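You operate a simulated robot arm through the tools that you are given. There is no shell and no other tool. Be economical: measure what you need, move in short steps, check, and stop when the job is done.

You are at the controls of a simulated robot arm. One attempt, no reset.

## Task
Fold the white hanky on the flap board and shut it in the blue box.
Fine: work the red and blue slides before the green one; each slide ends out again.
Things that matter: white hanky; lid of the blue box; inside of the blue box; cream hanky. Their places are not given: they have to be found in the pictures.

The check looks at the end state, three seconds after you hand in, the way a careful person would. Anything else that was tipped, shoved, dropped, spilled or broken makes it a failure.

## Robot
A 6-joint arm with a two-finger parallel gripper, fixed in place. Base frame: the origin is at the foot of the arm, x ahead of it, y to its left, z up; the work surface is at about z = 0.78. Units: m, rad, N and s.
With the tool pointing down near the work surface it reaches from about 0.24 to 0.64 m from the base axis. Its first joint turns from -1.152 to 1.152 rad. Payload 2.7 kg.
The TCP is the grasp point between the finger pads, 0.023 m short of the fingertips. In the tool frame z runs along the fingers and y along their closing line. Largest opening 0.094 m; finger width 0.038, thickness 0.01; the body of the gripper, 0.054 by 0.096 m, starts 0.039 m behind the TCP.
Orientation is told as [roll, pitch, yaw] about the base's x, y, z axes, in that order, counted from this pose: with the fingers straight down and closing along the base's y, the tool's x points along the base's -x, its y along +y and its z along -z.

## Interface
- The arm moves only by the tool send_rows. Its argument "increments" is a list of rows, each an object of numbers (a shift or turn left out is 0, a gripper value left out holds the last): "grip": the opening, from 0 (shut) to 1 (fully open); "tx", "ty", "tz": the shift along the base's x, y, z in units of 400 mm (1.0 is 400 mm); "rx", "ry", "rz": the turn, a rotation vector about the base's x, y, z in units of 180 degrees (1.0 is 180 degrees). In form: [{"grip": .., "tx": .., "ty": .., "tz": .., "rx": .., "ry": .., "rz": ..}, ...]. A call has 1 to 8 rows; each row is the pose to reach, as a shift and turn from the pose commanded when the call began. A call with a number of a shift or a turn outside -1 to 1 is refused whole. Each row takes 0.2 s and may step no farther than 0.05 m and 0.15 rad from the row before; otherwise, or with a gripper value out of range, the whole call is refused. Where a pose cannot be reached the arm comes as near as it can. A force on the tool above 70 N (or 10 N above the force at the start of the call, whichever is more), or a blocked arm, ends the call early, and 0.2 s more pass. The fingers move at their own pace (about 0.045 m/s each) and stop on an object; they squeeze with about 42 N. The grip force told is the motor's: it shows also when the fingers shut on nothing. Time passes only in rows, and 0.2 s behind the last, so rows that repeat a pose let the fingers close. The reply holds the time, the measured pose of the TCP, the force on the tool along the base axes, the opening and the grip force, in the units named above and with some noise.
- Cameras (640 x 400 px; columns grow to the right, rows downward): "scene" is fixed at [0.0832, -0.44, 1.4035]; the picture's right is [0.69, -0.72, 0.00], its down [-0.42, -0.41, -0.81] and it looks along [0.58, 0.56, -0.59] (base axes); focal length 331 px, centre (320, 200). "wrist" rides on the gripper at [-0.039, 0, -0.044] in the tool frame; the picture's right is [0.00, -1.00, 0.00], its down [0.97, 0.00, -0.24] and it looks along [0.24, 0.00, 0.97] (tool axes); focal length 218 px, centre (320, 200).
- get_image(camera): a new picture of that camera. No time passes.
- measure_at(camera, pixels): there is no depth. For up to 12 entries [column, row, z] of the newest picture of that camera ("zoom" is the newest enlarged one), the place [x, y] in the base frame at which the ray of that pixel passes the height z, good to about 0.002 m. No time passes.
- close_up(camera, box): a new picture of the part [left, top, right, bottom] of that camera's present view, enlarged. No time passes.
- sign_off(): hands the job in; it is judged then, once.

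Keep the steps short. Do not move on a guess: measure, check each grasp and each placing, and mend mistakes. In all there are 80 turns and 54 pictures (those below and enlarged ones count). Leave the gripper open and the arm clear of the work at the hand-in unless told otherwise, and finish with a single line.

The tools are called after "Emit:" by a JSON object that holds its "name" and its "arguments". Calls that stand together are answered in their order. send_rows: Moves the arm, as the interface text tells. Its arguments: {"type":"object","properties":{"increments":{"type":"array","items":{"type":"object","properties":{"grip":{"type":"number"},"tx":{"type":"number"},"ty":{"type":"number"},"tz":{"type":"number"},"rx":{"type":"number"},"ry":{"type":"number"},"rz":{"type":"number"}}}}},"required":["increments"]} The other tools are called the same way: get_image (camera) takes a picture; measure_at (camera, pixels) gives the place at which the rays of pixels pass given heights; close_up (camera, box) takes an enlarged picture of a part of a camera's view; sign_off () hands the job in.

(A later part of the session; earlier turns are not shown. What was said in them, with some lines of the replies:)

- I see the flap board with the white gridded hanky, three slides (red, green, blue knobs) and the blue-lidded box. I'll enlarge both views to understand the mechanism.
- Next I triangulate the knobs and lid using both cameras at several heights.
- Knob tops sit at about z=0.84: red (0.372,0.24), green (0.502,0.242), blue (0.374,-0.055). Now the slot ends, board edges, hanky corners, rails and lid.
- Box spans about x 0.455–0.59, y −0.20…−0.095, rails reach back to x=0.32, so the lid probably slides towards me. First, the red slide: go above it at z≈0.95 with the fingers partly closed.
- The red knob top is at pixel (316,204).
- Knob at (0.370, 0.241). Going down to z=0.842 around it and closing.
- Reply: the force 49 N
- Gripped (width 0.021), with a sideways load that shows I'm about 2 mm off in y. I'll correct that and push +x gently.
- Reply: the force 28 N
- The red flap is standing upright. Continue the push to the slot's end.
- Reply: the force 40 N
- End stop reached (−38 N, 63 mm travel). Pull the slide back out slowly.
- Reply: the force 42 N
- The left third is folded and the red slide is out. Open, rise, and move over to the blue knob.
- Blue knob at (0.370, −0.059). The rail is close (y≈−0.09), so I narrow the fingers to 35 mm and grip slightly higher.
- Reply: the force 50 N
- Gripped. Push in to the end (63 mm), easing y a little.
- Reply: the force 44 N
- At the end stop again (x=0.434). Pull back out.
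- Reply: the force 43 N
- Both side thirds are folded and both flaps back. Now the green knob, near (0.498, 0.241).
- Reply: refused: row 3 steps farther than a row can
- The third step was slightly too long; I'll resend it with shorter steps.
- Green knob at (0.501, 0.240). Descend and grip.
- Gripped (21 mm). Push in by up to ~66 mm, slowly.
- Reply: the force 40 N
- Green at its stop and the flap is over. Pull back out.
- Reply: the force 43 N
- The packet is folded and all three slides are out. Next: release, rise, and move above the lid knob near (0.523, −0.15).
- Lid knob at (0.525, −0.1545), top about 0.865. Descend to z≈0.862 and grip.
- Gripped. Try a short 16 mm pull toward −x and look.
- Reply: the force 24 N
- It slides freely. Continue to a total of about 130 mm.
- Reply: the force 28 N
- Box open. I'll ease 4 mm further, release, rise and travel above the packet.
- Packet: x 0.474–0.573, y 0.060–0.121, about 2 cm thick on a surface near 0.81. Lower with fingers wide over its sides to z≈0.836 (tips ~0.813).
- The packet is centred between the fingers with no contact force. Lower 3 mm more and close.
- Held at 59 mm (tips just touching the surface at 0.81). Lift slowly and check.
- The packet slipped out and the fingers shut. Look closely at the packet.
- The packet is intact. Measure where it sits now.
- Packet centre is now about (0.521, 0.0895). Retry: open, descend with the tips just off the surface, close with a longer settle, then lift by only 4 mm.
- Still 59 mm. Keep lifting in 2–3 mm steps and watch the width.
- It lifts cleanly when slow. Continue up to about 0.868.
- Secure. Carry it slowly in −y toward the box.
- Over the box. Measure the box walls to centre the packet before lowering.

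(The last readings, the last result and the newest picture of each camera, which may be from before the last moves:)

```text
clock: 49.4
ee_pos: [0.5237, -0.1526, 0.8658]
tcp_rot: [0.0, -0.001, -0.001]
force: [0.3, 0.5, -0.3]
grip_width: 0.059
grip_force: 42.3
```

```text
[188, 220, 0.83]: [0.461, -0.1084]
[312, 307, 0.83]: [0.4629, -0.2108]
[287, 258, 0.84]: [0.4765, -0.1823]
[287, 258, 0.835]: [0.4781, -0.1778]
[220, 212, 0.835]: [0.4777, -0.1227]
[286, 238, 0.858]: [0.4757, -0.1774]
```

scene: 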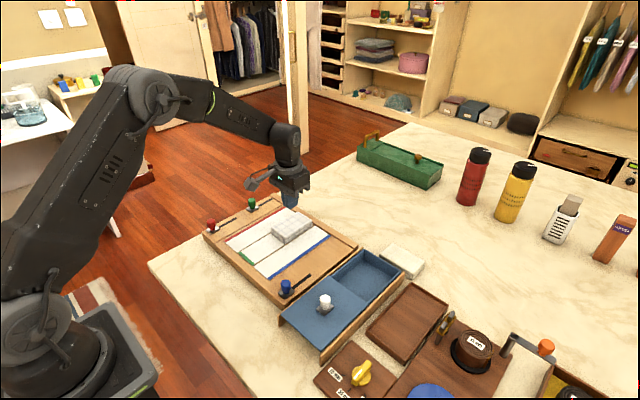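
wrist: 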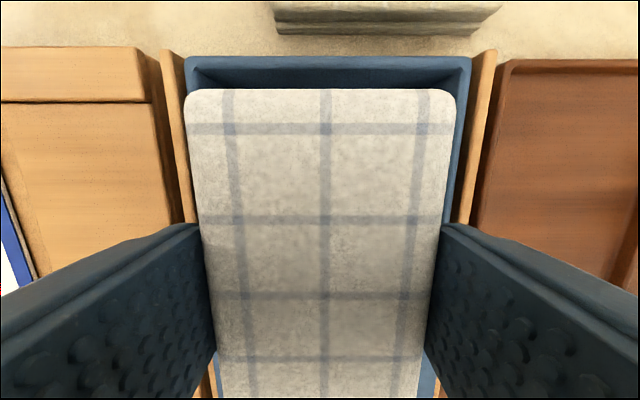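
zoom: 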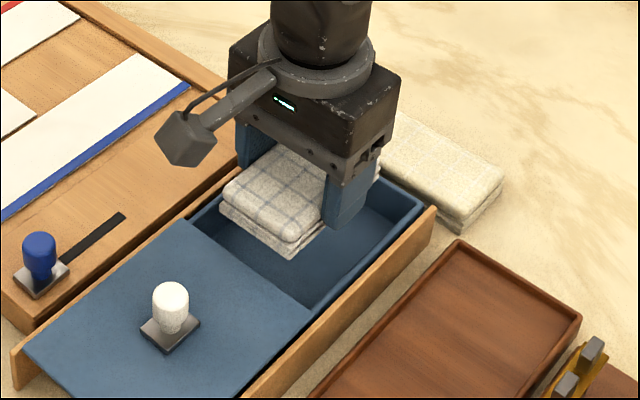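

Inner width is −0.108…−0.201 (centre −0.1545). Nudge 2 mm in y and lower slowly to z≈0.818.

Emit:
{"name": "send_rows", "arguments": {"increments": [{"ty": -0.005}, {"ty": -0.005, "tz": -0.015}, {"ty": -0.005, "tz": -0.035}, {"ty": -0.005, "tz": -0.055}, {"ty": -0.005, "tz": -0.075}, {"ty": -0.005, "tz": -0.095}, {"ty": -0.005, "tz": -0.11}, {"ty": -0.005, "tz": -0.12}]}}

Emit:
{"name": "close_up", "arguments": {"camera": "scene", "box": [290, 210, 450, 330]}}

```text
clock: 51.2
ee_pos: [0.5233, -0.1517, 0.8183]
tcp_rot: [0.001, -0.001, 0.001]
force: [0.2, -0.3, -0.8]
grip_width: 0.059
grip_force: 41.3
```

```text
3.33 times, centred on (370, 270) of scene
```

zoom: 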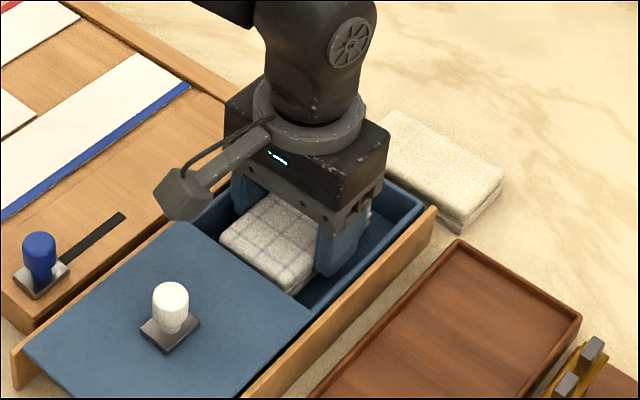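

Inside the walls, no contact yet. Lower a few mm more until it touches.

Emit:
{"name": "send_rows", "arguments": {"increments": [{"tz": -0.004}, {"tz": -0.008}, {"tz": -0.012}, {"tz": -0.015}]}}

```text
clock: 52.2
ee_pos: [0.5218, -0.1541, 0.8135]
tcp_rot: [0.0, 0.0, 0.0]
force: [0.5, -0.5, -0.1]
grip_width: 0.0589
grip_force: 42.5
```

Still no contact, so 2 mm more; then open only to ~68 mm because the walls are close.

Emit:
{"name": "send_rows", "arguments": {"increments": [{"tz": -0.003}, {"tz": -0.006}, {"tz": -0.006}, {"tz": -0.006, "grip": 0.71}, {"tz": -0.006}, {"tz": -0.006}]}}

Emit:
{"name": "get_image", "arguments": {"camera": "wrist"}}

```text
clock: 53.6
ee_pos: [0.5213, -0.1527, 0.8105]
tcp_rot: [0.0, 0.001, 0.001]
force: [-1.3, -1.5, -1.3]
grip_width: 0.0656
grip_force: 0.1
```

```text
16 pictures are left
```

wrist: 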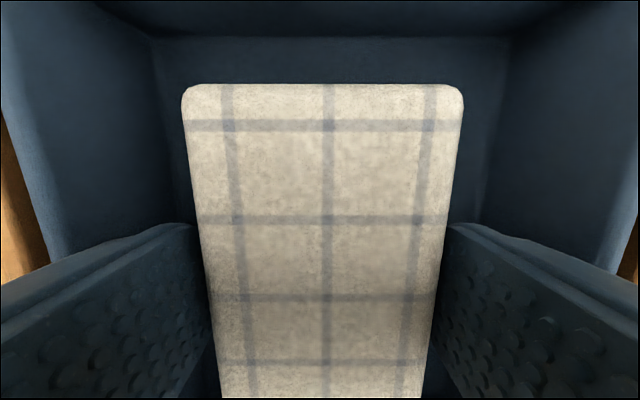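

Released with clearance both sides. Rise slowly straight up.

Emit:
{"name": "send_rows", "arguments": {"increments": [{"tz": 0.01}, {"tz": 0.03}, {"tz": 0.06}, {"tz": 0.1}, {"tz": 0.17}, {"tz": 0.25}, {"tz": 0.33}, {"tz": 0.37}]}}

Emit:
{"name": "get_image", "arguments": {"camera": "wrist"}}

Emit:
{"name": "close_up", "arguments": {"camera": "scene", "box": [270, 220, 430, 340]}}

```text
clock: 55.4
ee_pos: [0.5196, -0.1511, 0.959]
tcp_rot: [-0.001, 0.0, 0.001]
force: [0.6, -0.3, 0.2]
grip_width: 0.0666
grip_force: 0.0
```

```text
15 pictures are left
```

wrist: 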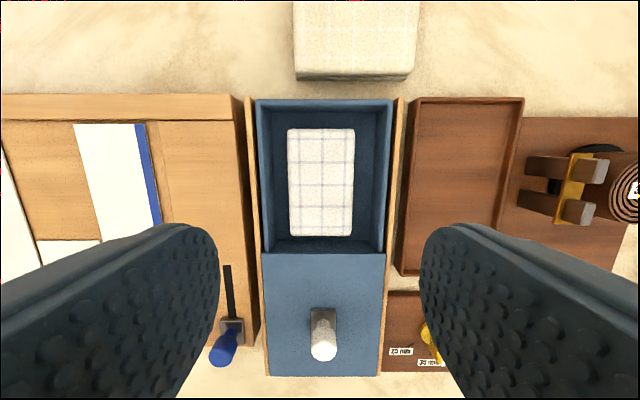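

```text
3.33 times, centred on (350, 280) of scene
```

zoom: 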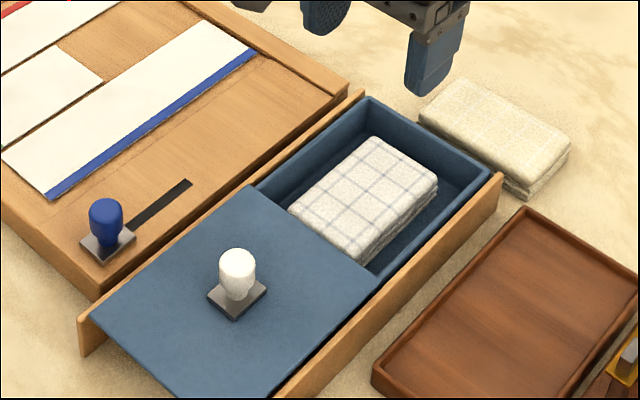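

The packet lies flat inside, below the rim. Now the lid knob: it should be at about (0.398, −0.155). Move above it with a 47 mm opening and check.

Emit:
{"name": "send_rows", "arguments": {"increments": [{"tx": -0.1, "ty": -0.003, "grip": 0.5}, {"tx": -0.2, "ty": -0.006}, {"tx": -0.3, "ty": -0.009}, {"tx": -0.303, "ty": -0.009}, {"tx": -0.303, "ty": -0.009}]}}

Emit:
{"name": "get_image", "arguments": {"camera": "wrist"}}

```text
clock: 56.6
ee_pos: [0.4003, -0.1551, 0.9564]
tcp_rot: [-0.001, 0.001, 0.001]
force: [-0.6, -0.6, -0.1]
grip_width: 0.0471
grip_force: 0.0
```

```text
13 pictures are left
```

wrist: 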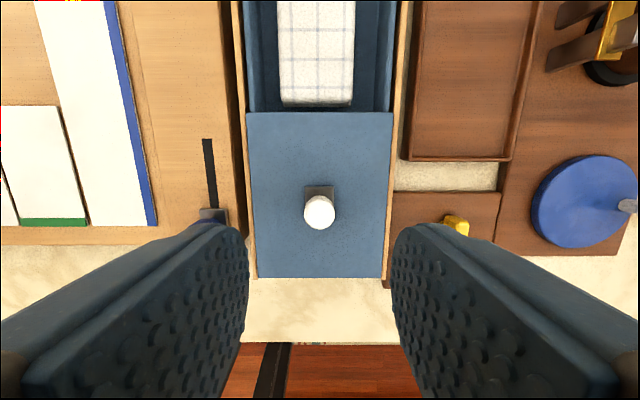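

Emit:
{"name": "measure_at", "arguments": {"camera": "wrist", "pixels": [[319, 211, 0.86], [319, 112, 0.83], [319, 277, 0.83]]}}

```text
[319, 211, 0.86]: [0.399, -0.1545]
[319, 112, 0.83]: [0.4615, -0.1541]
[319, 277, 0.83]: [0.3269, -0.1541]
```

Knob at (0.398, −0.1545). Descend to 0.86 and grip.

Emit:
{"name": "send_rows", "arguments": {"increments": [{"tx": -0.004, "tz": -0.1}, {"tx": -0.004, "tz": -0.2}, {"tx": -0.004, "tz": -0.24}, {"tx": -0.004, "tz": -0.24, "grip": 0.0}, {"tx": -0.004, "tz": -0.24}, {"tx": -0.004, "tz": -0.24}]}}

```text
clock: 58.0
ee_pos: [0.3988, -0.1555, 0.8606]
tcp_rot: [-0.001, -0.001, -0.001]
force: [-0.3, 18.2, -0.7]
grip_width: 0.0211
grip_force: 44.9
```

Gripped. Slide the lid shut, about 131 mm in +x.

Emit:
{"name": "send_rows", "arguments": {"increments": [{"tx": 0.04}, {"tx": 0.08}, {"tx": 0.12}, {"tx": 0.16}, {"tx": 0.2}, {"tx": 0.24}, {"tx": 0.28}, {"tx": 0.31}]}}

Emit:
{"name": "send_rows", "arguments": {"increments": [{"tx": 0.007}, {"tx": 0.014}, {"tx": 0.02}, {"tx": 0.025}, {"tx": 0.025}]}}

Emit:
{"name": "close_up", "arguments": {"camera": "scene", "box": [270, 220, 430, 340]}}

```text
clock: 59.8
ee_pos: [0.5211, -0.1554, 0.8618]
tcp_rot: [0.0, 0.003, -0.001]
force: [0.0, -4.9, -22.2]
grip_width: 0.0211
grip_force: 45.3
```

```text
clock: 61.0
ee_pos: [0.5315, -0.1547, 0.8613]
tcp_rot: [0.002, 0.007, 0.001]
force: [-9.8, 3.9, -16.6]
grip_width: 0.0211
grip_force: 44.7
```

```text
3.33 times, centred on (350, 280) of scene
```

zoom: 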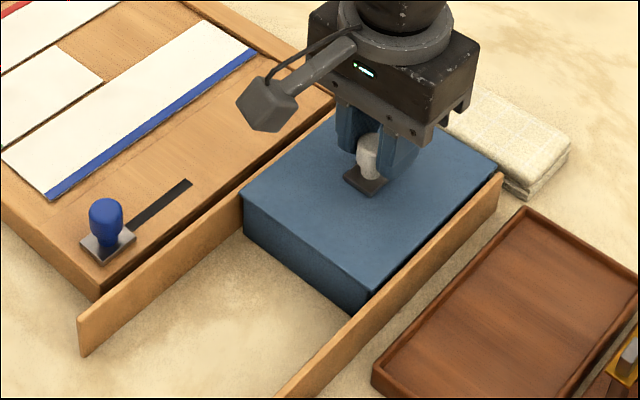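

The lid is back flush with a stop force of −10 N. Relax, release, rise, and retreat toward −x, then check.

Emit:
{"name": "send_rows", "arguments": {"increments": [{"tx": -0.003, "grip": 0.5}, {"tx": -0.003}, {"tx": -0.003}, {"tx": -0.003, "tz": 0.08}, {"tx": -0.003, "tz": 0.18}, {"tx": -0.003, "tz": 0.28, "grip": 1.0}, {"tx": -0.08, "tz": 0.36}, {"tx": -0.17, "tz": 0.42}]}}

Emit:
{"name": "get_image", "arguments": {"camera": "scene"}}

Emit:
{"name": "get_image", "arguments": {"camera": "wrist"}}

Emit:
{"name": "close_up", "arguments": {"camera": "scene", "box": [190, 180, 450, 342]}}

```text
clock: 62.8
ee_pos: [0.465, -0.1565, 1.034]
tcp_rot: [0.001, 0.002, 0.001]
force: [-0.2, -0.1, -0.1]
grip_width: 0.094
grip_force: 0.1
```

```text
11 pictures are left
```

scene: 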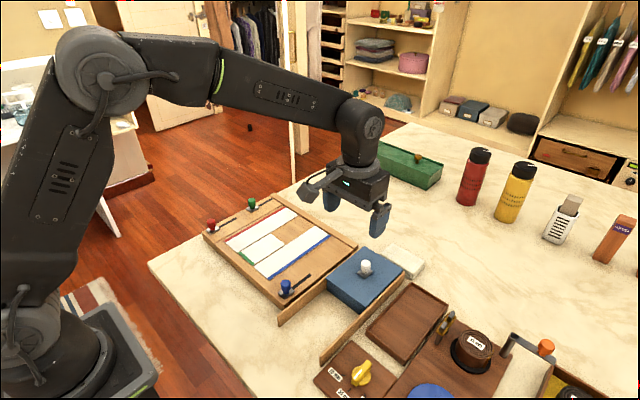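

```text
10 pictures are left
```

wrist: 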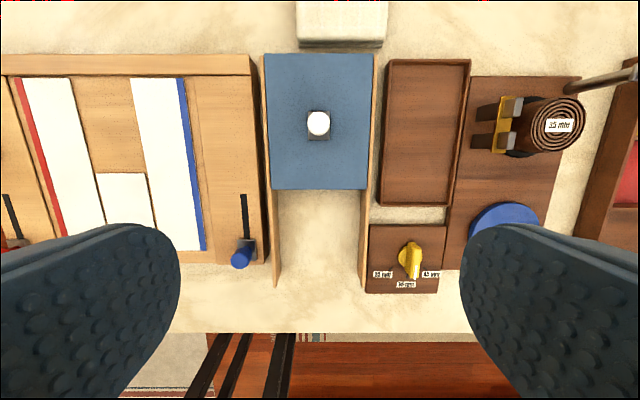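

```text
2.46 times, centred on (320, 261) of scene
```

zoom: 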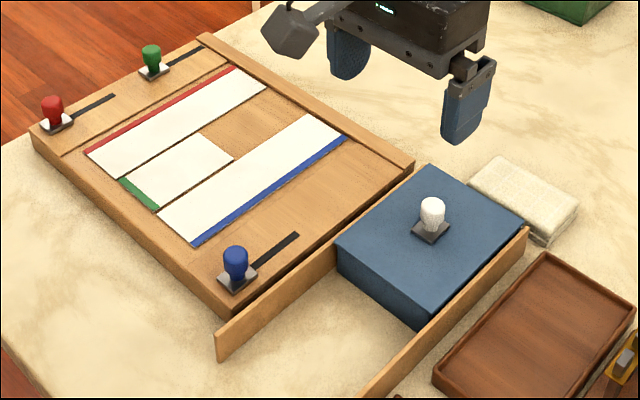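

Lid fully shut, all slides out, flaps flat, the cream hanky untouched, gripper open and clear. Handing in.

Emit:
{"name": "sign_off", "arguments": {}}

```text
The job is handed in.
```

The white hanky is folded and shut in the blue box, with red and blue worked before green, all three slides out again and the cream hanky untouched; the packet slipped once on the first lift but came up whole on the second.
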